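You operate a simulated robot arm through the tools that you are given. There is no shell and no other tool.

The job below is to be done with a simulated robot arm. You get a single attempt, and the scene is never put back.

## Task
Shut the mill's feed, set the gap knob to OPEN, lock it and grease the upper and lower bearings.
Fine: half a turn on each of these two brass knobs; the padlock stays on.

It is judged by the outcome, as a careful person would: the job done as asked, and still so three seconds after it is handed in. It fails if anything else is knocked over, pushed out of place, dropped, spilled or broken.

## Robot
A 6-joint arm with a two-finger parallel gripper, fixed in place. Base frame: the origin is at the foot of the arm, x ahead of it, y to its left, z up. Units: mm, degrees, N and s.
With the tool pointing down near the work surface it reaches from about 100 to 600 mm from the base axis. Its first joint turns from -66.0 to 66.0 degrees. Payload 2.7 kg.
The tool frame sits at the grasp point between the pads (the TCP): z along the fingers, y along the line on which they close. The tips reach 23 mm beyond it. The gripper opens to 94 mm. The fingers are 38 mm wide and 10 mm thick; the gripper's body (54 by 96 mm) begins 39 mm behind the TCP.
Orientation is told as [roll, pitch, yaw] about the base's x, y, z axes, in that order, counted from this pose: with the fingers straight down and closing along the base's y, the tool's x points along the base's -x, its y along +y and its z along -z.

## Interface
- The arm moves only by the tool nudge_tool. Its argument "targets" is a list of rows, each an object (a shift or turn left out is 0, a gripper value left out holds the last) with "delta_pos": the shift along the base's x, y, z in units of 25 mm (1.0 is 25 mm), a list of three; "dr": the turn, a rotation vector about the base's x, y, z in units of 4 degrees (1.0 is 4 degrees), a list of three; "gripper": the finger opening in mm, from 0 to 94. In form: [{"delta_pos": [dx, dy, dz], "dr": [ax, ay, az], "gripper": gripper}, ...]. A call has 1 to 20 rows; each row shifts and turns the commanded pose from where the row before left it. A call with a number of a shift or a turn outside -1 to 1 is refused whole. A row lasts 0.2 s, in which the tool goes at most 50 mm and 8.6 degrees; a call with a longer step from one row to the next is refused whole, and so is a gripper value outside its range. Where a pose cannot be reached the arm comes as near as it can. A force on the tool above 90 N (or 10 N above the force at the start of the call, whichever is more), or a blocked arm, ends the call early, and 0.2 s more pass. The fingers move at their own pace (about 45 mm/s each) and stop on an object; they squeeze with about 37 N. The grip force told is the motor's: it shows also when the fingers shut on nothing. Time passes only in rows, and 0.2 s behind the last, so rows that do not move let the fingers close. It gives the time, the measured TCP pose, the force on the tool (base axes), the opening and the grip force at its end, in the units of the frame above (readings bear some noise), with the torque about the TCP (base axes, N m) and any sound that the robot's microphone picked up.
- Cameras (640 x 400 px; columns grow to the right, rows downward): "scene" is fixed at [85.7, -441.6, 1419.6]; the picture's right is [0.64, -0.76, 0.00], its down [-0.40, -0.33, -0.86] and it looks along [0.65, 0.55, -0.52] (base axes); focal length 214 px, centre (320, 200). "wrist" rides on the gripper at [87, 16, -74] in the tool frame; the picture's right is [-0.18, 0.98, 0.00], its down [-0.58, -0.11, -0.81] and it looks along [-0.79, -0.15, 0.59] (tool axes); focal length 243 px, centre (320, 200). There is no depth. A picture from a camera that has moved, and an enlarged one, comes with that camera's place and axes in the base frame and with its lens. The place of the scene camera against the robot may be out by one fixed shift of up to 12 mm in any direction.
- camera(camera): a new picture of that camera. The clock stands still meanwhile.
- zoom(camera, box): a new picture of the part [left, top, right, bottom] of that camera's present view, enlarged. The clock stands still meanwhile.
- job_done(): hands the job in; it is judged then, once.

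Nothing tells you positions but the pictures and the camera data. Unless the task says otherwise, let go and move clear before handing in.

The tools are called after "Call:" as a command line: name --argument value ..., lists and objects as JSON in quotes. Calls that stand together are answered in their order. nudge_tool: Moves the arm, as the interface text tells. Its arguments: {"type":"object","properties":{"targets":{"type":"array"}},"required":["targets"]} The other tools are called the same way: camera (camera) takes a picture; zoom (camera, box) takes an enlarged picture of a part of a camera's view; job_done () hands the job in.

At the start:

```text
clock: 0.0
eef_pos: [284.9, -70.8, 1325.0]
ee_rot: [-0.1, 0.0, 0.0]
ft_force: [0.0, -0.2, -0.4]
wrist_torque: [0.0, 0.0, -0.02]
grip_width: 93.9
grip_force: 0.2
```

scene: 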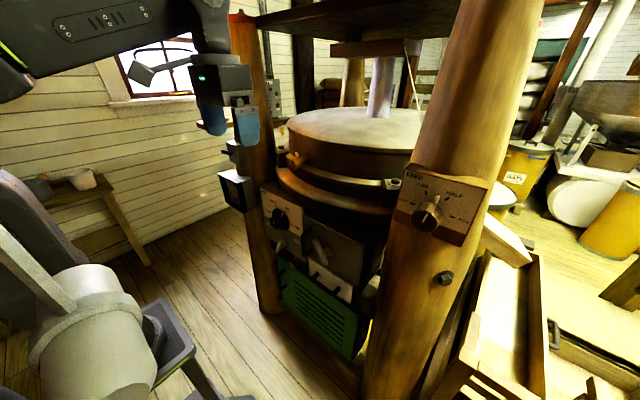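
wrist: 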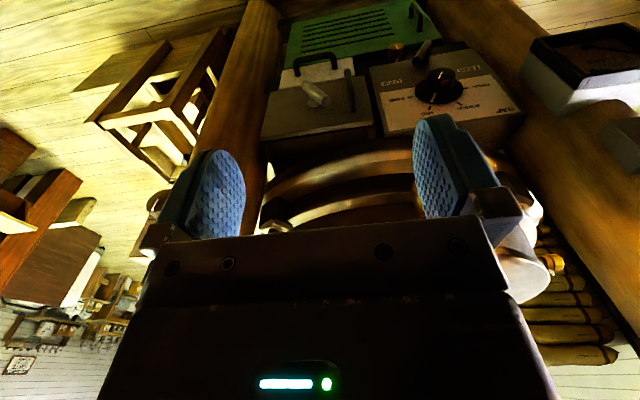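

I see a millstone assembly with a post carrying a FEED knob, a panel with a black gap knob, a lever, and other fittings. I'll zoom in on both cameras to read the labels before moving.

Call:
zoom --camera "scene" --box '[380, 150, 500, 300]'

Call:
zoom --camera "scene" --box '[240, 170, 400, 320]'

Call:
zoom --camera "wrist" --box '[360, 20, 540, 160]'

Call:
zoom --camera "wrist" --box '[240, 20, 400, 180]'

Call:
zoom --camera "scene" --box '[200, 60, 320, 220]'

```text
2.67 times, centred on (440, 225) of scene
camera zoom: at [85.7, -441.6, 1419.6], right [0.64, -0.76, 0.0], down [-0.4, -0.33, -0.86], along [0.65, 0.55, -0.52], focal length 572 px, centre (0, 133)
```

zoom: 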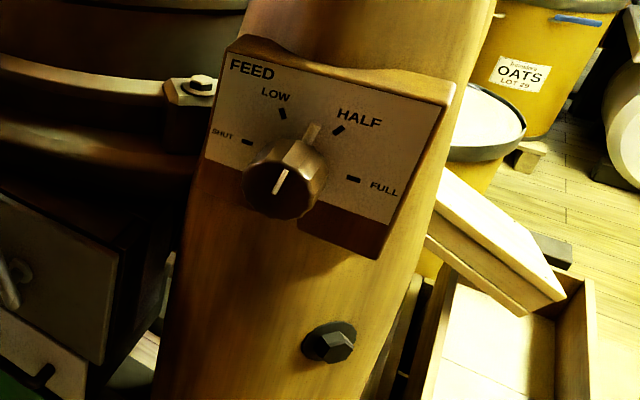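

```text
2.67 times, centred on (320, 245) of scene
camera zoom: at [85.7, -441.6, 1419.6], right [0.64, -0.76, 0.0], down [-0.4, -0.33, -0.86], along [0.65, 0.55, -0.52], focal length 572 px, centre (320, 80)
```

zoom: 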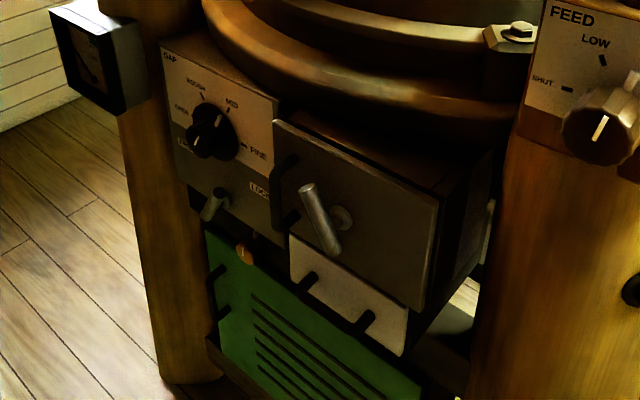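

```text
2.86 times, centred on (450, 90) of wrist
camera zoom: at [198.3, -53.5, 1400.5], right [0.18, 0.98, 0.0], down [0.58, -0.11, 0.81], along [0.79, -0.15, -0.59], focal length 693 px, centre (-51, 514)
```

zoom: 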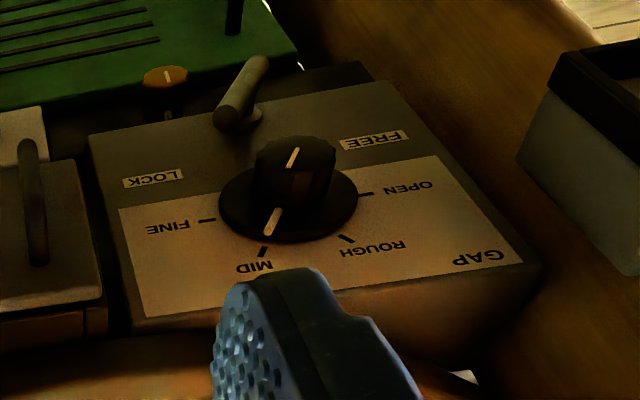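

```text
2.50 times, centred on (320, 100) of wrist
camera zoom: at [198.3, -53.5, 1400.5], right [0.18, 0.98, 0.0], down [0.58, -0.11, 0.81], along [0.79, -0.15, -0.59], focal length 606 px, centre (320, 450)
```

zoom: 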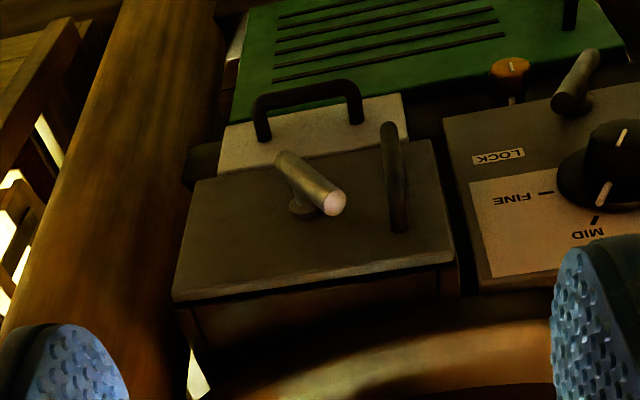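

```text
2.50 times, centred on (260, 140) of scene
camera zoom: at [85.7, -441.6, 1419.6], right [0.64, -0.76, 0.0], down [-0.4, -0.33, -0.86], along [0.65, 0.55, -0.52], focal length 536 px, centre (470, 350)
```

zoom: 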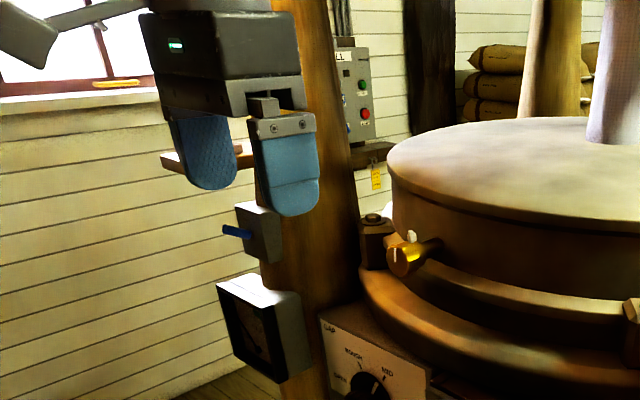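

The FEED knob is on the right post and reads about HALF. The GAP knob sits at about (526, 157, 874) and reads MID, with a LOCK/FREE lever below it. One brass knob is on the stone casing and another is under the gap panel. I'll lower the tool well clear of the machine to get a better view.

Call:
nudge_tool --targets '[{"delta_pos": [0, 0, -1]}, {"delta_pos": [0, 0, -1]}, {"delta_pos": [0, 0, -1]}, {"delta_pos": [0, 0, -1]}, {"delta_pos": [0, 0, -1]}, {"delta_pos": [0, 0, -1]}, {"delta_pos": [0, 0, -1]}, {"delta_pos": [0, 0, -1]}]'

Call:
camera --camera "wrist"

Call:
camera --camera "scene"

```text
clock: 1.8
eef_pos: [283.5, -69.8, 1123.9]
ee_rot: [-0.1, -0.2, 0.0]
ft_force: [0.8, -0.1, -0.1]
wrist_torque: [0.0, 0.0, -0.01]
grip_width: 94.0
grip_force: 0.1
```

```text
taken
camera wrist: at [198.6, -51.6, 1199.8], right [0.18, 0.98, 0.0], down [0.58, -0.11, 0.81], along [0.79, -0.15, -0.59], focal length 243 px, centre (320, 200)
```

wrist: 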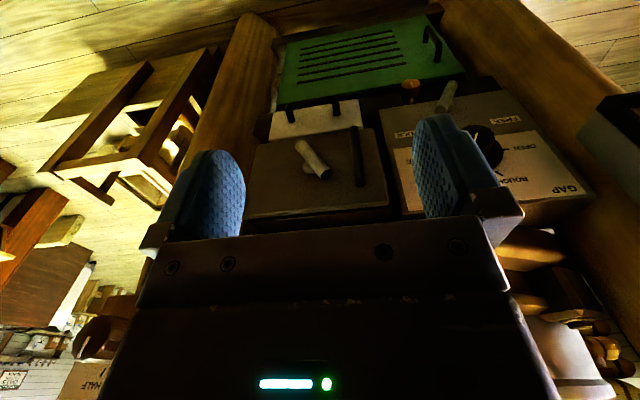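

```text
taken
```

scene: 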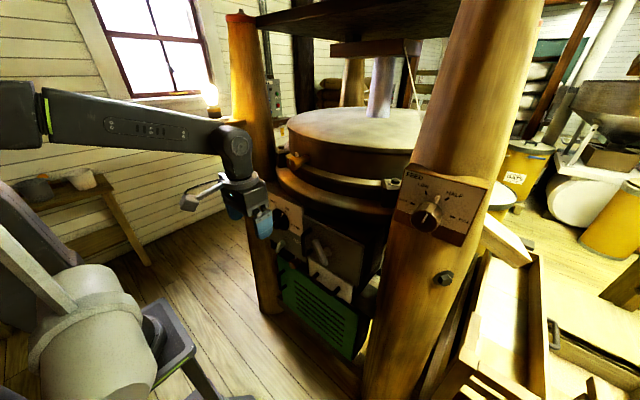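

From here the gripper hides part of the gap panel. The panel looks vertical and faces the robot, at about x=545, so I'll slide to the left for an unobstructed view.

Call:
nudge_tool --targets '[{"delta_pos": [-0.5, 1, 0]}, {"delta_pos": [-0.5, 1, 0]}, {"delta_pos": [-0.5, 1, 0]}, {"delta_pos": [-0.5, 1, 0]}, {"delta_pos": [0, 1, 0]}, {"delta_pos": [0, 1, 0]}, {"delta_pos": [0, 1, 0]}, {"delta_pos": [0, 1, 0]}]'

Call:
camera --camera "wrist"

Call:
zoom --camera "wrist" --box '[240, 70, 420, 230]'

Call:
zoom --camera "wrist" --box '[120, 0, 440, 140]'

```text
clock: 3.6
eef_pos: [232.6, 127.2, 1122.9]
ee_rot: [-0.1, -0.1, -0.2]
ft_force: [0.0, 0.4, 0.1]
wrist_torque: [0.02, -0.02, -0.02]
grip_width: 94.0
grip_force: 0.0
```

```text
taken
camera wrist: at [147.5, 145.1, 1199.6], right [0.19, 0.98, 0.0], down [0.58, -0.11, 0.81], along [0.79, -0.15, -0.59], focal length 243 px, centre (320, 200)
```

wrist: 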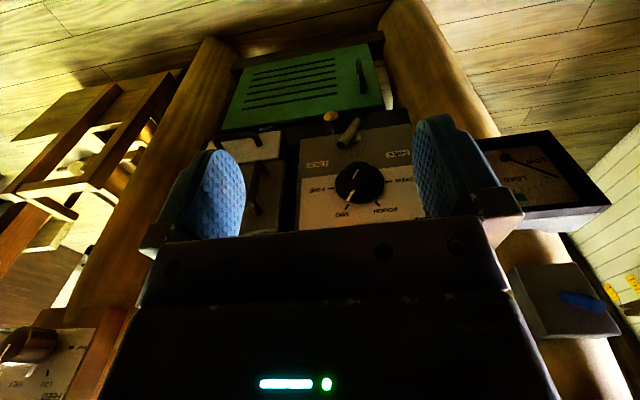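

```text
2.50 times, centred on (330, 150) of wrist
camera zoom: at [147.5, 145.1, 1199.6], right [0.19, 0.98, 0.0], down [0.58, -0.11, 0.81], along [0.79, -0.15, -0.59], focal length 606 px, centre (295, 325)
```

zoom: 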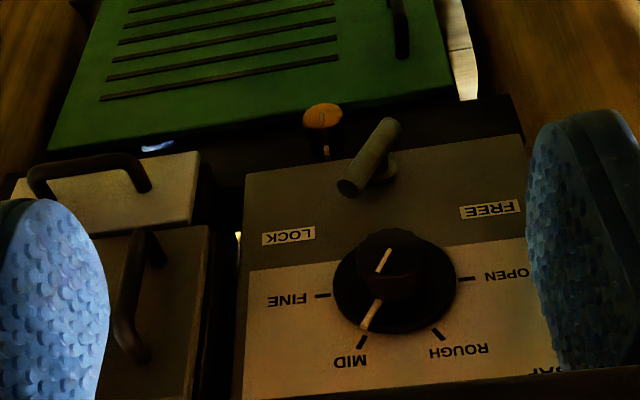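

```text
2.00 times, centred on (280, 70) of wrist
camera zoom: at [147.5, 145.1, 1199.6], right [0.19, 0.98, 0.0], down [0.58, -0.11, 0.81], along [0.79, -0.15, -0.59], focal length 485 px, centre (400, 460)
```

zoom: 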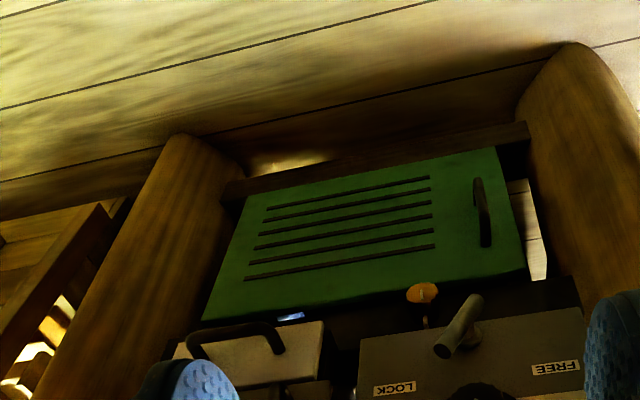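

I can now see the gap panel with its knob and lever, the orange-brass knob below it, and the gauge and blue switch on the left post, which I should leave alone. I'll zoom further on the lever, the lower brass knob and the upper brass knob.

Call:
zoom --camera "wrist" --box '[300, 100, 400, 160]'

Call:
zoom --camera "scene" --box '[255, 180, 345, 300]'

Call:
zoom --camera "scene" --box '[260, 120, 330, 190]'

Call:
zoom --camera "scene" --box '[395, 160, 485, 240]'

Call:
zoom --camera "wrist" --box '[0, 300, 110, 400]'

```text
6.40 times, centred on (350, 130) of wrist
camera zoom: at [147.5, 145.1, 1199.6], right [0.19, 0.98, 0.0], down [0.58, -0.11, 0.81], along [0.79, -0.15, -0.59], focal length 1553 px, centre (128, 648)
```

zoom: 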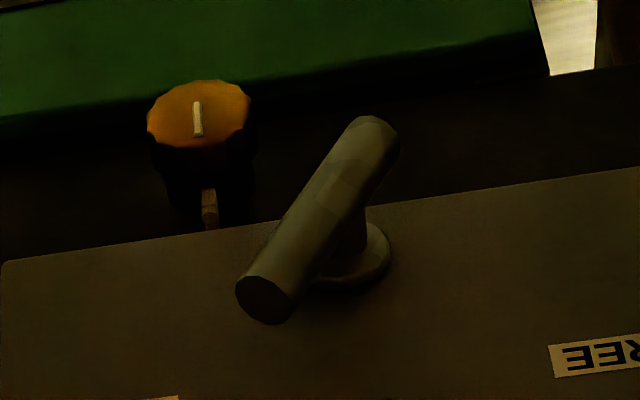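

```text
3.33 times, centred on (300, 240) of scene
camera zoom: at [85.7, -441.6, 1419.6], right [0.64, -0.76, 0.0], down [-0.4, -0.33, -0.86], along [0.65, 0.55, -0.52], focal length 715 px, centre (387, 67)
```

zoom: 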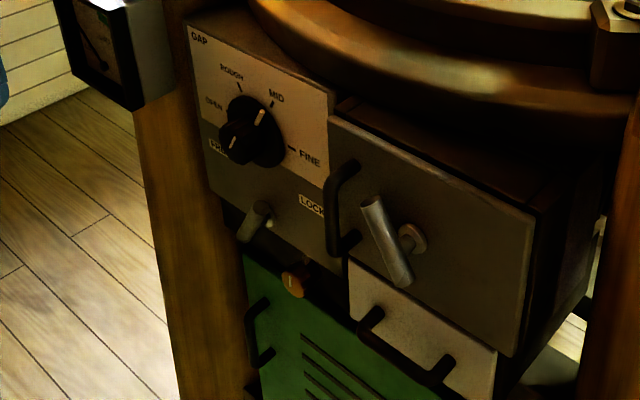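

```text
5.71 times, centred on (295, 155) of scene
camera zoom: at [85.7, -441.6, 1419.6], right [0.64, -0.76, 0.0], down [-0.4, -0.33, -0.86], along [0.65, 0.55, -0.52], focal length 1226 px, centre (463, 457)
```

zoom: 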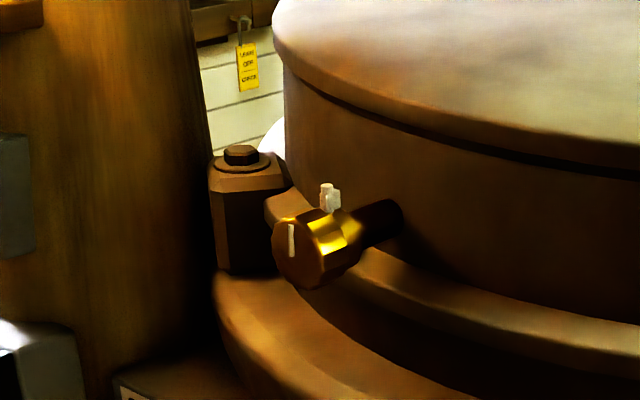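

```text
5.00 times, centred on (440, 200) of scene
camera zoom: at [85.7, -441.6, 1419.6], right [0.64, -0.76, 0.0], down [-0.4, -0.33, -0.86], along [0.65, 0.55, -0.52], focal length 1072 px, centre (-280, 200)
```

zoom: 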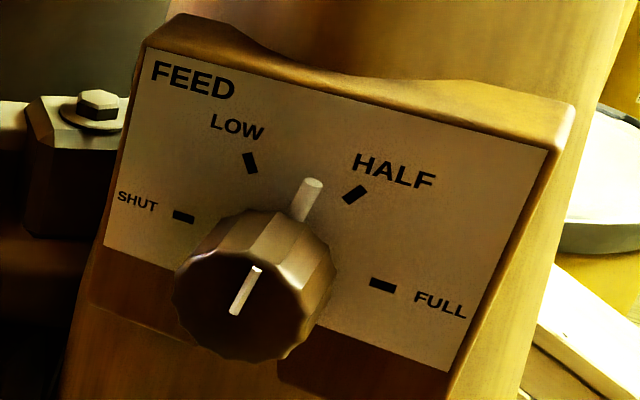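

```text
4.00 times, centred on (55, 350) of wrist
camera zoom: at [147.5, 145.1, 1199.6], right [0.19, 0.98, 0.0], down [0.58, -0.11, 0.81], along [0.79, -0.15, -0.59], focal length 970 px, centre (1380, -400)
```

zoom: 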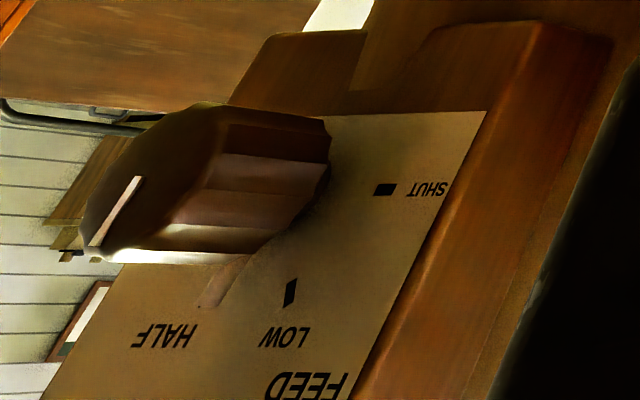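

The panels both face the robot. I take the dials to have four positions at -90, -30, +30 and +90 degrees.

| Part | Estimated position |
|---|---|
| FEED knob centre | y≈-379, z≈1164, face at x≈468 |
| GAP knob centre | y≈154, z≈875–881 |
| Lever pivot | y≈154, z≈735–740 |
| Lower brass knob | (525, 103, 651) |
| Upper brass knob | about (521, 48, 1159) |

The feed comes first, so I'll move back to the right and start tilting the tool forward in free space.

Call:
nudge_tool --targets '[{"delta_pos": [0.2, -1, 0]}, {"delta_pos": [0.2, -1, 0]}, {"delta_pos": [0.2, -1, 0]}, {"delta_pos": [0.2, -1, 0]}, {"delta_pos": [0.2, -1, 0]}, {"delta_pos": [0.2, -1, 0]}, {"delta_pos": [0.2, -1, 0]}, {"delta_pos": [0.2, -1, 0]}, {"delta_pos": [0.2, -1, 0]}, {"delta_pos": [0.2, -1, 0]}, {"delta_pos": [0.2, -1, 0]}, {"delta_pos": [0.2, -1, 0]}, {"delta_pos": [0.2, -1, 0]}]'

Call:
nudge_tool --targets '[{"delta_pos": [0.2, 0, 0], "dr": [0, -1, 0]}, {"delta_pos": [0.2, 0, 0], "dr": [0, -1, 0]}, {"delta_pos": [0.2, 0, 0], "dr": [0, -1, 0]}, {"delta_pos": [0.2, 0, 0], "dr": [0, -1, 0]}, {"delta_pos": [0.2, 0, 0], "dr": [0, -1, 0]}, {"delta_pos": [0.2, 0, 0], "dr": [0, -1, 0]}, {"delta_pos": [0.2, 0, 0], "dr": [0, -1, 0]}, {"delta_pos": [0.2, 0, 0], "dr": [0, -1, 0]}, {"delta_pos": [0.2, 0, 0], "dr": [0, -1, 0]}, {"delta_pos": [0.2, 0, 0], "dr": [0, -1, 0]}, {"delta_pos": [0.2, 0, 0], "dr": [0, -1, 0]}]'

Call:
camera --camera "wrist"

Call:
camera --camera "scene"

```text
clock: 6.4
eef_pos: [300.5, -196.7, 1122.7]
ee_rot: [-0.1, -0.1, 0.1]
ft_force: [-0.1, 0.0, -1.0]
wrist_torque: [0.0, 0.0, 0.0]
grip_width: 94.0
grip_force: 0.1
```

```text
clock: 8.8
eef_pos: [354.7, -196.3, 1124.7]
ee_rot: [-0.1, -44.2, -0.1]
ft_force: [-0.6, -0.6, 1.0]
wrist_torque: [-0.01, 0.0, 0.03]
grip_width: 94.0
grip_force: 0.0
```

```text
taken
camera wrist: at [241.1, -178.7, 1119.7], right [0.14, 0.98, 0.13], down [-0.15, -0.11, 0.98], along [0.98, -0.15, 0.13], focal length 243 px, centre (320, 200)
```

wrist: 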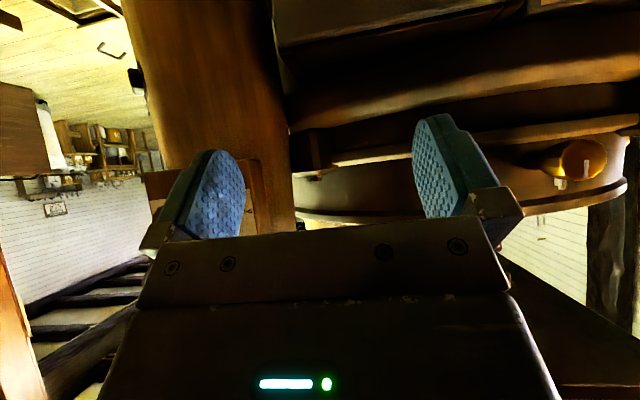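

```text
taken
```

scene: 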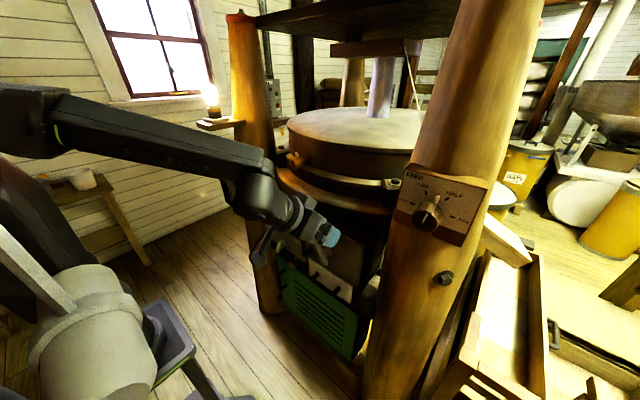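

The tilt is working and the arm is clear of the machine. I can also see the upper brass knob from here. I'll finish tilting until the tool points straight ahead.

Call:
nudge_tool --targets '[{"delta_pos": [0.1, -0.3, 0.15], "dr": [0, -1, 0]}, {"delta_pos": [0.1, -0.3, 0.15], "dr": [0, -1, 0]}, {"delta_pos": [0.1, -0.3, 0.15], "dr": [0, -1, 0]}, {"delta_pos": [0.1, -0.3, 0.15], "dr": [0, -1, 0]}, {"delta_pos": [0.1, -0.3, 0.15], "dr": [0, -1, 0]}, {"delta_pos": [0.1, -0.3, 0.15], "dr": [0, -1, 0]}, {"delta_pos": [0.1, -0.3, 0.15], "dr": [0, -1, 0]}, {"delta_pos": [0.1, -0.3, 0.15], "dr": [0, -1, 0]}, {"delta_pos": [0.1, -0.3, 0.15], "dr": [0, -1, 0]}, {"delta_pos": [0.1, -0.3, 0.15], "dr": [0, -1, 0]}, {"delta_pos": [0.1, -0.3, 0], "dr": [0, -1, 0]}, {"delta_pos": [0, 0, 0], "dr": [0, -0.45, 0]}]'

Call:
camera --camera "wrist"

Call:
camera --camera "scene"

```text
clock: 11.4
eef_pos: [383.9, -279.3, 1164.4]
ee_rot: [124.8, -90.0, -124.9]
ft_force: [0.6, 0.5, 0.5]
wrist_torque: [0.01, 0.01, -0.02]
grip_width: 94.3
grip_force: 0.1
```

```text
taken
camera wrist: at [308.9, -260.5, 1078.4], right [0.0, 0.98, 0.18], down [-0.81, -0.11, 0.58], along [0.59, -0.15, 0.79], focal length 243 px, centre (320, 200)
```

wrist: 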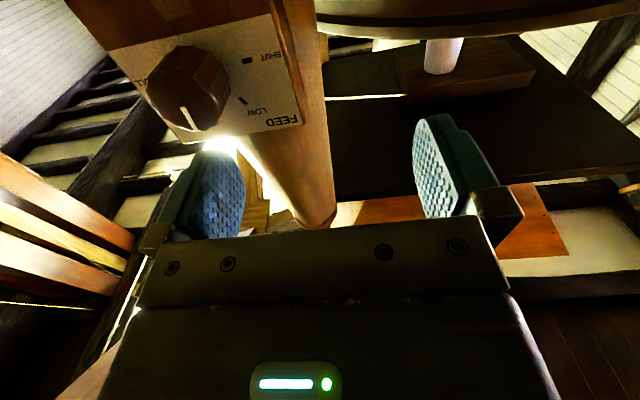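

```text
taken
```

scene: 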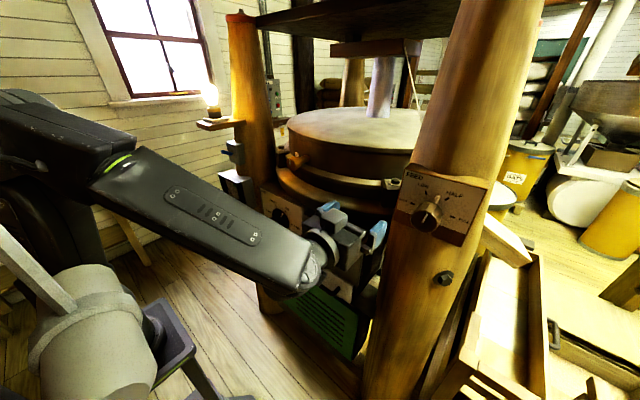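

The tool now points forward and I can see the FEED knob from below. I'll zoom in to measure it.

Call:
zoom --camera "wrist" --box '[100, 10, 310, 150]'

Call:
zoom --camera "scene" --box '[395, 160, 485, 240]'

```text
2.86 times, centred on (205, 80) of wrist
camera zoom: at [308.9, -260.5, 1078.4], right [0.0, 0.98, 0.18], down [-0.81, -0.11, 0.58], along [0.59, -0.15, 0.79], focal length 693 px, centre (649, 543)
```

zoom: 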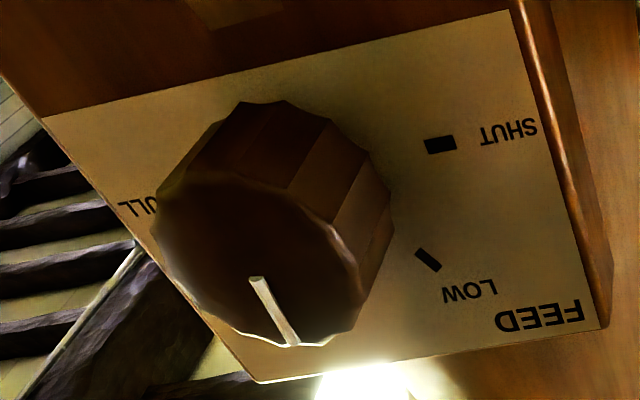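

```text
5.00 times, centred on (440, 200) of scene
camera zoom: at [85.7, -441.6, 1419.6], right [0.64, -0.76, 0.0], down [-0.4, -0.33, -0.86], along [0.65, 0.55, -0.52], focal length 1072 px, centre (-280, 200)
```

zoom: 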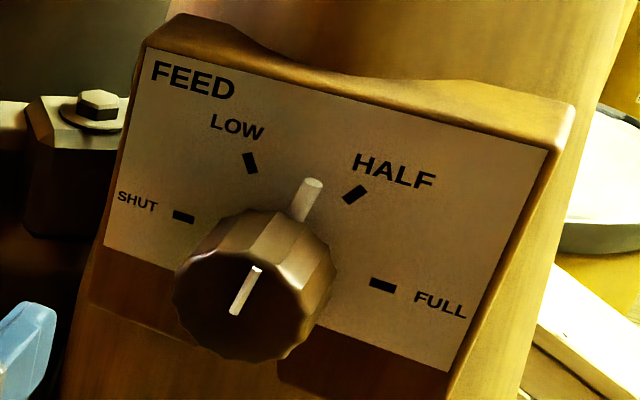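

The FEED knob's centre is at about y=-378, z=1160, with its face at x≈475, and it points roughly 15° right of vertical. I'll pre-roll the tool 44° and line up in front of it.

Call:
nudge_tool --targets '[{"delta_pos": [0.15, -0.36, -0.015], "dr": [1, 0, 0]}, {"delta_pos": [0.15, -0.36, -0.015], "dr": [1, 0, 0]}, {"delta_pos": [0.15, -0.36, -0.015], "dr": [1, 0, 0]}, {"delta_pos": [0.15, -0.36, -0.015], "dr": [1, 0, 0]}, {"delta_pos": [0.15, -0.36, -0.015], "dr": [1, 0, 0]}, {"delta_pos": [0.15, -0.36, -0.015], "dr": [1, 0, 0]}, {"delta_pos": [0.15, -0.36, -0.015], "dr": [1, 0, 0]}, {"delta_pos": [0.15, -0.36, -0.015], "dr": [1, 0, 0]}, {"delta_pos": [0.15, -0.36, -0.015], "dr": [1, 0, 0]}, {"delta_pos": [0.15, -0.36, -0.015], "dr": [1, 0, 0]}, {"delta_pos": [0.15, -0.36, -0.015], "dr": [1, 0, 0]}, {"delta_pos": [0, 0, 0]}]'

Call:
camera --camera "wrist"

Call:
camera --camera "scene"

```text
clock: 14.0
eef_pos: [424.6, -378.3, 1156.9]
ee_rot: [89.9, -45.9, -89.8]
ft_force: [-0.6, -0.6, 0.0]
wrist_torque: [0.0, 0.05, 0.04]
grip_width: 93.9
grip_force: 0.1
```

```text
taken
camera wrist: at [349.2, -305.1, 1108.3], right [0.0, 0.58, 0.82], down [-0.81, -0.48, 0.34], along [0.59, -0.66, 0.46], focal length 243 px, centre (320, 200)
```

wrist: 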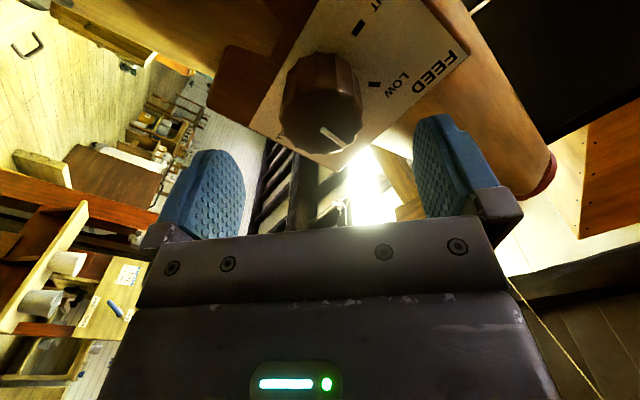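

```text
taken
```

scene: 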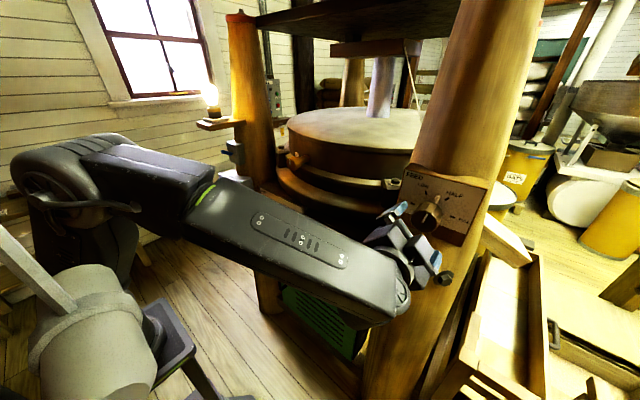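

The predicted knob centre matches the picture. I'll move in and close on the knob.

Call:
nudge_tool --targets '[{"delta_pos": [0.4, 0, 0.06]}, {"delta_pos": [0.4, 0, 0.06]}, {"delta_pos": [0.4, 0, 0]}, {"delta_pos": [0.4, 0, 0]}, {"delta_pos": [0.4, 0, 0]}, {"delta_pos": [0.08, 0, 0]}]'

Call:
camera --camera "wrist"

Call:
zoom --camera "scene" --box '[370, 160, 490, 300]'

```text
clock: 15.4
eef_pos: [474.7, -378.4, 1160.8]
ee_rot: [89.8, -46.0, -90.0]
ft_force: [-0.5, 0.1, 0.3]
wrist_torque: [-0.03, -0.01, 0.0]
grip_width: 94.3
grip_force: 0.1
```

```text
taken
camera wrist: at [400.9, -305.1, 1112.6], right [0.0, 0.58, 0.82], down [-0.81, -0.48, 0.34], along [0.59, -0.66, 0.46], focal length 243 px, centre (320, 200)
```

wrist: 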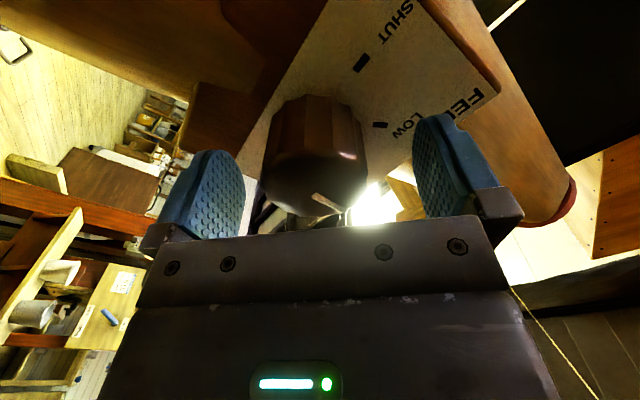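

```text
2.86 times, centred on (430, 230) of scene
camera zoom: at [85.7, -441.6, 1419.6], right [0.64, -0.76, 0.0], down [-0.4, -0.33, -0.86], along [0.65, 0.55, -0.52], focal length 613 px, centre (6, 114)
```

zoom: 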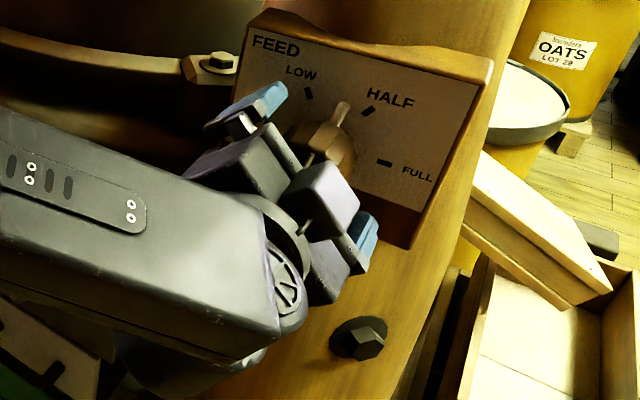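

The knob sits centred between the pads. I'll go a few millimetres deeper and close.

Call:
nudge_tool --targets '[{"delta_pos": [0.2, 0, 0]}, {"gripper": 40}, {"gripper": 40}, {"gripper": 40}, {"gripper": 40}, {"gripper": 40}]'

Call:
camera --camera "wrist"

```text
clock: 16.8
eef_pos: [481.3, -378.0, 1158.0]
ee_rot: [89.5, -45.8, -89.8]
ft_force: [5.9, -13.3, -17.0]
wrist_torque: [0.05, -1.13, -0.09]
grip_width: 49.0
grip_force: 45.1
```

```text
taken
camera wrist: at [405.5, -305.8, 1110.2], right [0.01, 0.58, 0.82], down [-0.81, -0.48, 0.35], along [0.59, -0.66, 0.46], focal length 243 px, centre (320, 200)
```

wrist: 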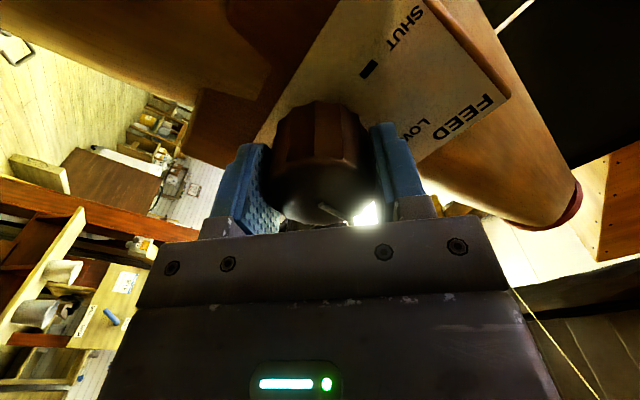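

The knob is gripped at 49 mm with about 20 N of side load, so the true centre is slightly lower and to the right. I'll re-centre to unload it.

Call:
nudge_tool --targets '[{"delta_pos": [0, -0.06, -0.08]}, {"delta_pos": [0, 0, 0]}]'

```text
clock: 17.4
eef_pos: [479.2, -377.3, 1158.0]
ee_rot: [89.7, -45.9, -89.7]
ft_force: [-8.1, -2.3, -12.1]
wrist_torque: [0.04, 0.19, -0.09]
grip_width: 48.9
grip_force: 44.7
```

The side load has eased. I'll turn counter-clockwise, starting with a small test.

Call:
nudge_tool --targets '[{"dr": [-1, 0, 0]}, {"dr": [-1, 0, 0]}, {"dr": [-1, 0, 0]}, {"dr": [-1, 0, 0]}, {"dr": [-1, 0, 0]}]'

Call:
zoom --camera "scene" --box '[370, 160, 490, 300]'

```text
clock: 18.6
eef_pos: [480.6, -380.0, 1158.4]
ee_rot: [89.3, -66.1, -89.6]
ft_force: [-16.3, -0.9, -14.1]
wrist_torque: [0.03, 0.2, 0.72]
grip_width: 49.0
grip_force: 45.1
```

```text
2.86 times, centred on (430, 230) of scene
camera zoom: at [85.3, -441.8, 1419.6], right [0.64, -0.76, 0.0], down [-0.39, -0.33, -0.86], along [0.66, 0.55, -0.52], focal length 613 px, centre (6, 114)
```

zoom: 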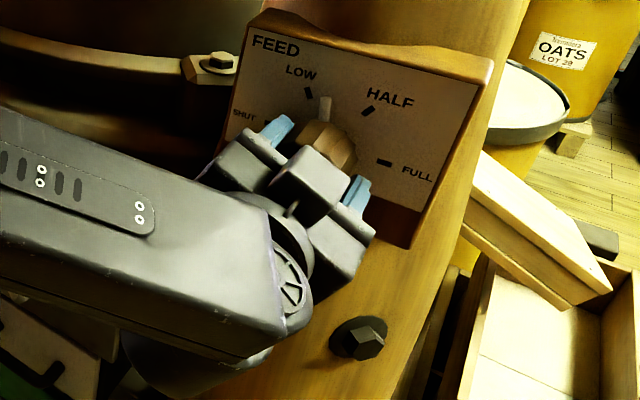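

The pointer is moving with the gripper, so I'll keep going.

Call:
nudge_tool --targets '[{"delta_pos": [-0.03, 0, 0], "dr": [-1, 0, 0]}, {"delta_pos": [-0.03, 0, 0], "dr": [-1, 0, 0]}, {"dr": [-1, 0, 0]}, {"dr": [-1, 0, 0]}, {"dr": [-1, 0, 0]}, {"dr": [-1, 0, 0]}, {"dr": [-1, 0, 0]}, {"dr": [-1, 0, 0]}, {"dr": [-1, 0, 0]}, {"dr": [-1, 0, 0]}, {"dr": [-1, 0, 0]}, {"dr": [-1, 0, 0]}, {"dr": [-1, 0, 0]}, {"dr": [-1, 0, 0]}]'

Call:
zoom --camera "scene" --box '[370, 160, 490, 300]'

Call:
camera --camera "wrist"

```text
clock: 21.6
eef_pos: [479.9, -380.9, 1157.5]
ee_rot: [-89.9, -58.0, 89.5]
ft_force: [12.7, -27.1, -9.4]
wrist_torque: [0.04, -0.03, 0.92]
grip_width: 49.2
grip_force: 45.3
```

```text
2.86 times, centred on (430, 230) of scene
camera zoom: at [86.3, -442.7, 1419.2], right [0.64, -0.76, 0.0], down [-0.4, -0.33, -0.86], along [0.65, 0.55, -0.52], focal length 613 px, centre (6, 114)
```

zoom: 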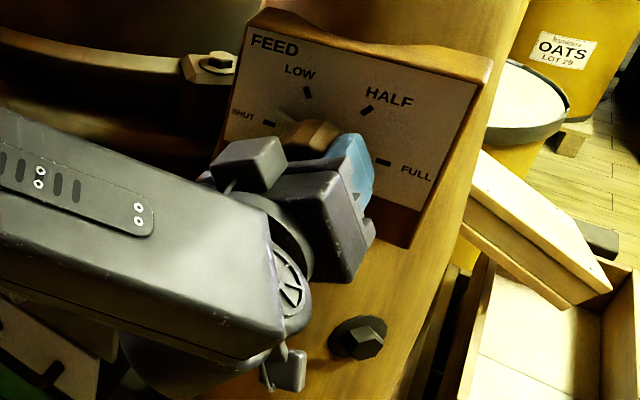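

```text
taken
camera wrist: at [405.2, -411.5, 1078.4], right [0.01, 0.93, -0.37], down [-0.8, 0.22, 0.55], along [0.59, 0.29, 0.75], focal length 243 px, centre (320, 200)
```

wrist: 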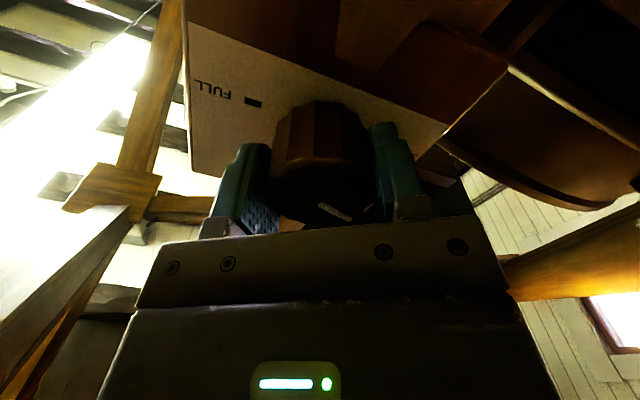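

It has turned about 76° with no slip. I'll shift slightly to take off the side load and turn the remaining ~28°.

Call:
nudge_tool --targets '[{"delta_pos": [0, -0.08, -0.02], "dr": [-0.5, 0, 0]}, {"delta_pos": [0, -0.04, -0.02], "dr": [-1, 0, 0]}, {"dr": [-1, 0, 0]}, {"dr": [-1, 0, 0]}, {"dr": [-1, 0, 0]}, {"dr": [-1, 0, 0]}, {"dr": [-1, 0, 0]}]'

Call:
zoom --camera "scene" --box '[395, 160, 485, 240]'

Call:
camera --camera "wrist"

```text
clock: 23.2
eef_pos: [483.1, -382.8, 1159.1]
ee_rot: [-88.6, -32.9, 90.2]
ft_force: [-34.4, 50.3, -36.0]
wrist_torque: [0.6, -1.04, 0.22]
grip_width: 49.5
grip_force: 44.7
out of reach, approached as far as the arm can: row 7
```

```text
5.00 times, centred on (440, 200) of scene
camera zoom: at [85.1, -440.3, 1420.1], right [0.64, -0.76, 0.0], down [-0.39, -0.33, -0.86], along [0.66, 0.55, -0.52], focal length 1072 px, centre (-280, 200)
```

zoom: 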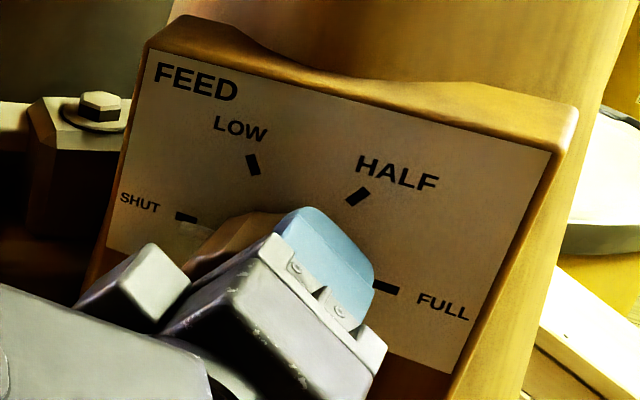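

```text
taken
camera wrist: at [408.3, -446.9, 1101.2], right [-0.03, 0.69, -0.72], down [-0.81, 0.41, 0.42], along [0.59, 0.6, 0.54], focal length 243 px, centre (320, 200)
```

wrist: 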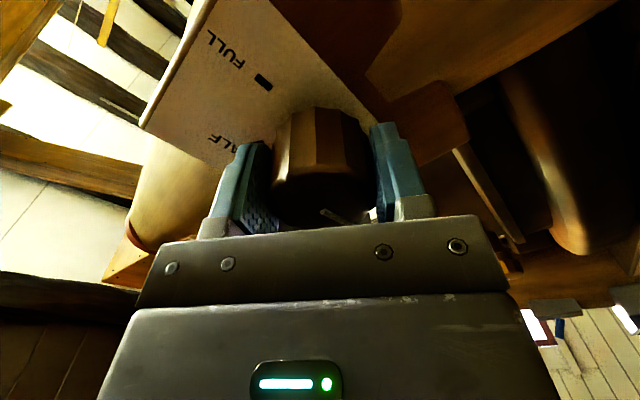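

The arm hit a joint limit at about 101° of turn, so I'll release, back straight off and check where the pointer is.

Call:
nudge_tool --targets '[{"gripper": 94}, {"gripper": 94}, {"gripper": 94}]'

Call:
nudge_tool --targets '[{"delta_pos": [-0.5, 0, 0]}, {"delta_pos": [-0.5, 0, 0]}, {"delta_pos": [-0.5, 0, 0]}, {"delta_pos": [-0.5, 0, 0]}]'

Call:
zoom --camera "scene" --box '[395, 160, 485, 240]'

Call:
camera --camera "wrist"

```text
clock: 24.0
eef_pos: [482.9, -390.4, 1169.8]
ee_rot: [-89.8, -32.1, 89.9]
ft_force: [1.0, 0.7, -0.3]
wrist_torque: [-0.01, 0.03, 0.03]
grip_width: 94.2
grip_force: 0.0
```

```text
clock: 25.0
eef_pos: [437.2, -398.1, 1177.7]
ee_rot: [-89.9, -32.2, 89.8]
ft_force: [-0.7, -0.1, -0.6]
wrist_torque: [0.0, 0.01, 0.02]
grip_width: 93.8
grip_force: 0.0
out of reach, approached as far as the arm can: row 1, 3
```

```text
5.00 times, centred on (440, 200) of scene
camera zoom: at [85.7, -441.6, 1419.6], right [0.64, -0.76, 0.0], down [-0.4, -0.33, -0.86], along [0.65, 0.55, -0.52], focal length 1072 px, centre (-280, 200)
```

zoom: 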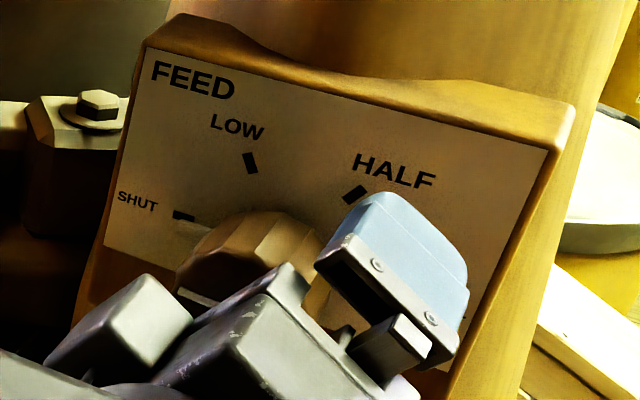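

```text
taken
camera wrist: at [362.1, -461.7, 1118.9], right [0.0, 0.68, -0.73], down [-0.81, 0.43, 0.4], along [0.59, 0.59, 0.55], focal length 243 px, centre (320, 200)
```

wrist: 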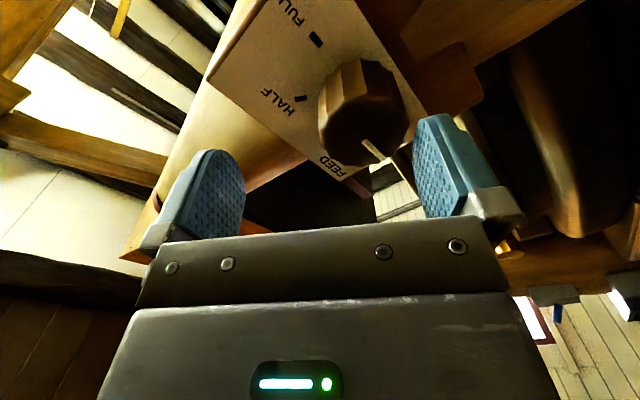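

The tool is clear of the knob. I'll roll back toward neutral to get away from the joint limit, then check the pointer.

Call:
nudge_tool --targets '[{"delta_pos": [0, 0.2, 0], "dr": [1, 0, 0]}, {"delta_pos": [0, 0.2, 0], "dr": [1, 0, 0]}, {"delta_pos": [0, 0.2, 0], "dr": [1, 0, 0]}, {"delta_pos": [0, 0.2, 0], "dr": [1, 0, 0]}, {"delta_pos": [0, 0.2, 0], "dr": [1, 0, 0]}, {"delta_pos": [0, 0.2, 0], "dr": [1, 0, 0]}, {"delta_pos": [0, 0.2, 0], "dr": [1, 0, 0]}, {"delta_pos": [0, 0.2, 0], "dr": [1, 0, 0]}, {"delta_pos": [0, 0.3, 0], "dr": [1, 0, 0]}, {"delta_pos": [0, 0.3, 0], "dr": [1, 0, 0]}, {"delta_pos": [0, 0.3, 0], "dr": [1, 0, 0]}, {"delta_pos": [0, 0.3, 0], "dr": [1, 0, 0]}, {"delta_pos": [0, 0.3, 0], "dr": [1, 0, 0]}, {"delta_pos": [0, 0.3, 0], "dr": [1, 0, 0]}]'

Call:
zoom --camera "scene" --box '[395, 160, 485, 240]'

Call:
camera --camera "wrist"

```text
clock: 28.0
eef_pos: [436.6, -310.0, 1175.7]
ee_rot: [-88.8, -88.1, 88.5]
ft_force: [0.7, -1.3, 0.8]
wrist_torque: [0.02, 0.04, 0.04]
grip_width: 93.9
grip_force: 0.2
```

```text
5.00 times, centred on (440, 200) of scene
camera zoom: at [85.7, -441.6, 1419.6], right [0.64, -0.76, 0.0], down [-0.4, -0.33, -0.86], along [0.65, 0.55, -0.52], focal length 1072 px, centre (-280, 200)
```

zoom: 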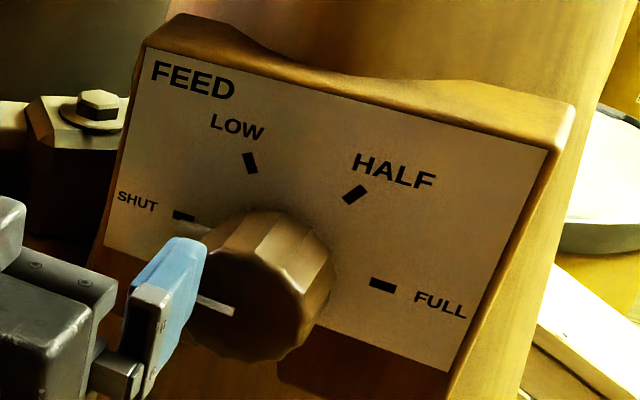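

```text
taken
camera wrist: at [361.8, -295.3, 1090.5], right [0.0, 0.99, 0.15], down [-0.81, -0.09, 0.59], along [0.59, -0.12, 0.8], focal length 243 px, centre (320, 200)
```

wrist: 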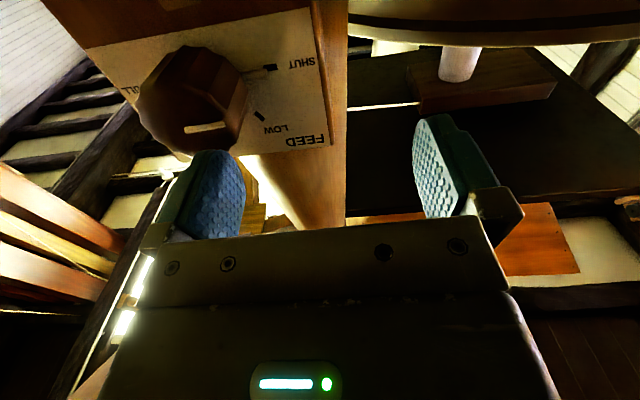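

Call:
zoom --camera "wrist" --box '[110, 20, 340, 170]'

Call:
zoom --camera "scene" --box '[405, 195, 455, 235]'

```text
2.67 times, centred on (225, 95) of wrist
camera zoom: at [361.8, -295.3, 1090.5], right [0.0, 0.99, 0.15], down [-0.81, -0.09, 0.59], along [0.59, -0.12, 0.8], focal length 647 px, centre (573, 480)
```

zoom: 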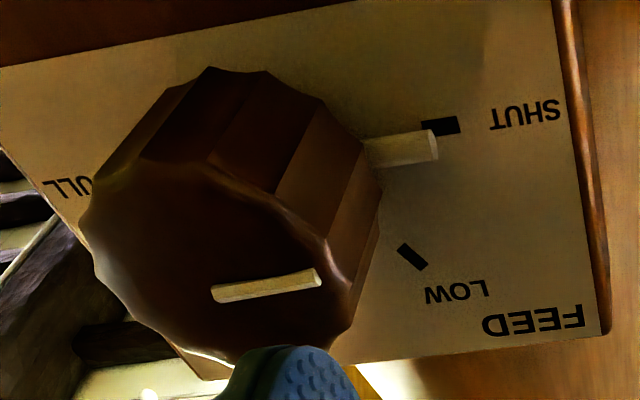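

```text
10.00 times, centred on (430, 215) of scene
camera zoom: at [85.7, -441.6, 1419.6], right [0.64, -0.76, 0.0], down [-0.4, -0.33, -0.86], along [0.65, 0.55, -0.52], focal length 2145 px, centre (-780, 50)
```

zoom: 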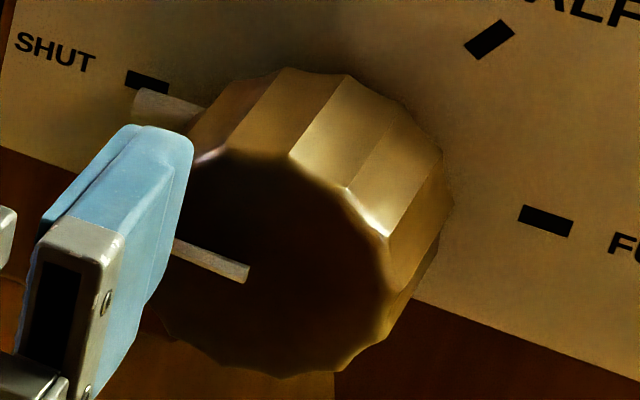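

The face line points left to within a couple of degrees and the pointer sits on the SHUT tick, so the feed is shut. Next I'll retract and travel to a spot in front of the GAP knob.

Call:
nudge_tool --targets '[{"delta_pos": [-0.7, 0.4, 0]}, {"delta_pos": [-0.7, 0.6, 0]}, {"delta_pos": [-0.3, 1, 0]}, {"delta_pos": [0, 1, 0]}, {"delta_pos": [0, 1, 0]}, {"delta_pos": [0, 1, -0.5]}, {"delta_pos": [0, 1, -0.5]}, {"delta_pos": [0, 1, -0.5]}, {"delta_pos": [0, 1, -0.5]}, {"delta_pos": [0, 1, -0.5]}, {"delta_pos": [0, 1, -0.5]}, {"delta_pos": [0, 1, -0.5]}, {"delta_pos": [0, 1, -0.5]}]'

Call:
zoom --camera "scene" --box '[395, 160, 485, 240]'

Call:
camera --camera "scene"

Call:
camera --camera "wrist"

```text
clock: 30.8
eef_pos: [393.9, -25.0, 1083.5]
ee_rot: [-82.7, -88.4, 82.8]
ft_force: [0.3, 0.1, -0.1]
wrist_torque: [0.01, -0.03, -0.01]
grip_width: 93.8
grip_force: 0.0
out of reach, approached as far as the arm can: row 13
```

```text
5.00 times, centred on (440, 200) of scene
camera zoom: at [85.7, -441.6, 1419.6], right [0.64, -0.76, 0.0], down [-0.4, -0.33, -0.86], along [0.65, 0.55, -0.52], focal length 1072 px, centre (-280, 200)
```

zoom: 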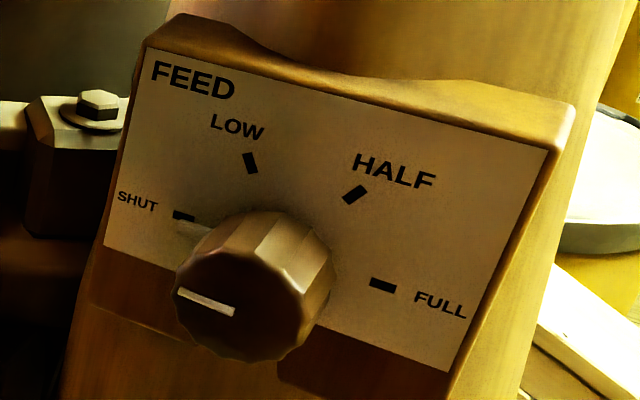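

```text
taken
```

scene: 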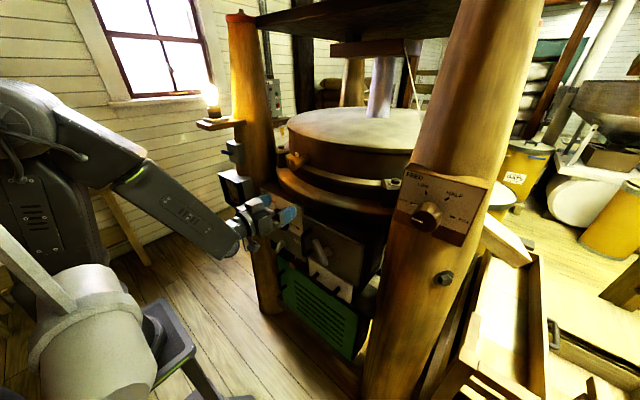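

```text
taken
camera wrist: at [318.9, -11.2, 998.1], right [0.0, 0.99, 0.16], down [-0.8, -0.09, 0.59], along [0.59, -0.12, 0.79], focal length 243 px, centre (320, 200)
```

wrist: 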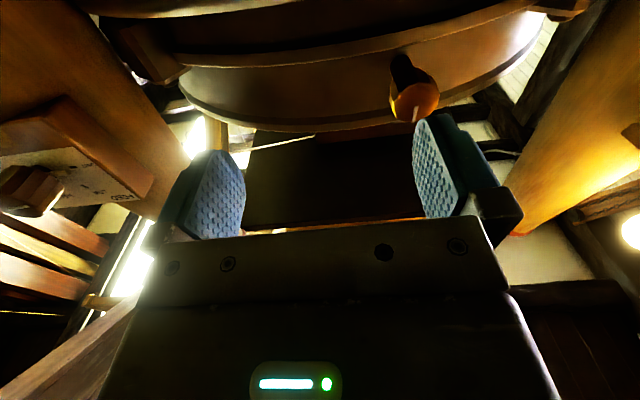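

In the scene view the feed line now matches the SHUT direction. The arm flagged the last row as out of reach, so I'll keep an eye on that. The upper brass knob is visible above, and I'll zoom to measure it while I'm here.

Call:
zoom --camera "wrist" --box '[340, 30, 480, 150]'

Call:
zoom --camera "scene" --box '[270, 140, 320, 180]'

```text
3.33 times, centred on (410, 90) of wrist
camera zoom: at [318.9, -11.2, 998.1], right [0.0, 0.99, 0.16], down [-0.8, -0.09, 0.59], along [0.59, -0.12, 0.79], focal length 809 px, centre (20, 567)
```

zoom: 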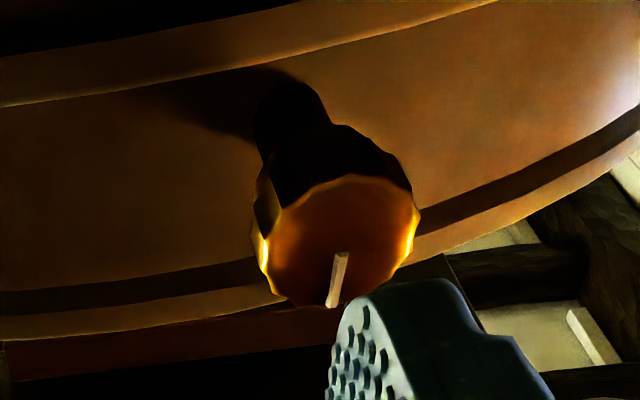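

```text
10.00 times, centred on (295, 160) of scene
camera zoom: at [85.7, -441.6, 1419.6], right [0.64, -0.76, 0.0], down [-0.4, -0.33, -0.86], along [0.65, 0.55, -0.52], focal length 2145 px, centre (570, 600)
```

zoom: 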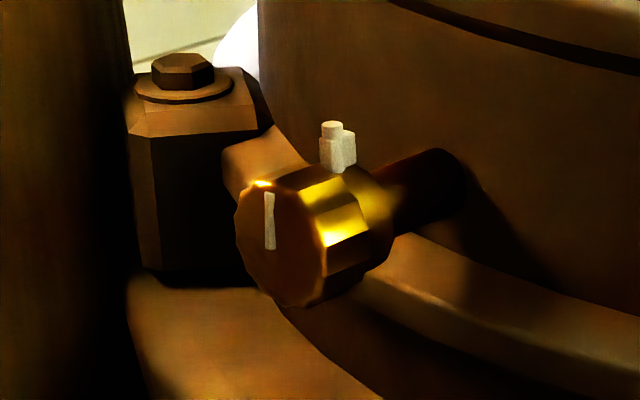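

The upper brass knob's face is at about (534, 62, 1144). I'll keep moving down and left to the front of the GAP knob, slightly further forward to stay within reach.

Call:
nudge_tool --targets '[{"delta_pos": [0.3, 0.5, -0.9]}, {"delta_pos": [0.3, 0.5, -0.9]}, {"delta_pos": [0.2, 0.9, -0.9]}, {"delta_pos": [0.2, 0.9, -0.9]}, {"delta_pos": [0, 0.9, -0.9]}, {"delta_pos": [0, 0.9, -0.9]}, {"delta_pos": [0, 0.9, -0.9]}, {"delta_pos": [0, 0.9, -0.9]}, {"delta_pos": [0, 0.8, -0.3]}]'

Call:
camera --camera "wrist"

Call:
camera --camera "scene"

```text
clock: 32.8
eef_pos: [393.6, -26.4, 1082.6]
ee_rot: [-83.0, -88.4, 83.1]
ft_force: [-0.2, -0.3, -0.4]
wrist_torque: [0.0, 0.02, -0.01]
grip_width: 94.0
grip_force: 0.1
out of reach, approached as far as the arm can: row 1, 2, 3, 4, 5, 6, 7, 8, 9
```

```text
taken
camera wrist: at [318.9, -12.2, 997.7], right [0.0, 0.99, 0.16], down [-0.8, -0.09, 0.59], along [0.59, -0.12, 0.79], focal length 243 px, centre (320, 200)
```

wrist: 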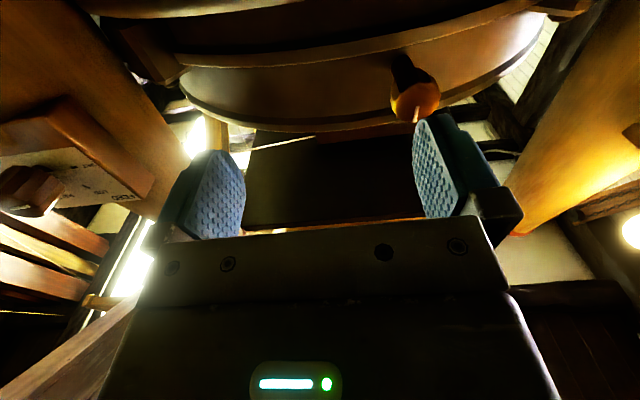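

```text
taken
```

scene: 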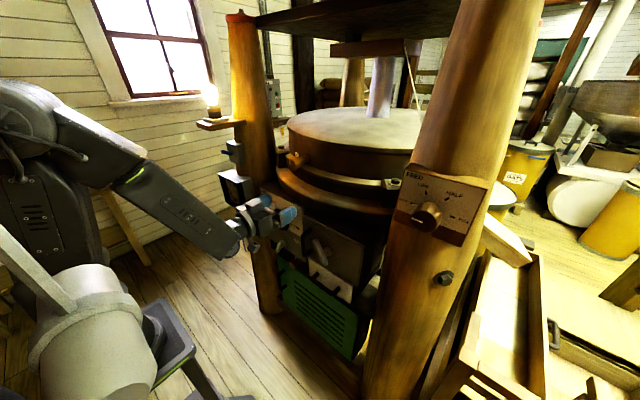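

Every row was refused. I think a wrist joint is at its limit in this arm posture, because I tilted the tool while reaching to the right. I'll back out and check that the commands respond.

Call:
nudge_tool --targets '[{"delta_pos": [0, -1, 0]}, {"delta_pos": [0, -1, 0]}]'

```text
clock: 33.4
eef_pos: [394.1, -77.7, 1083.5]
ee_rot: [-88.1, -87.9, 88.1]
ft_force: [0.1, 0.2, -0.3]
wrist_torque: [0.01, 0.01, 0.02]
grip_width: 93.9
grip_force: 0.2
```

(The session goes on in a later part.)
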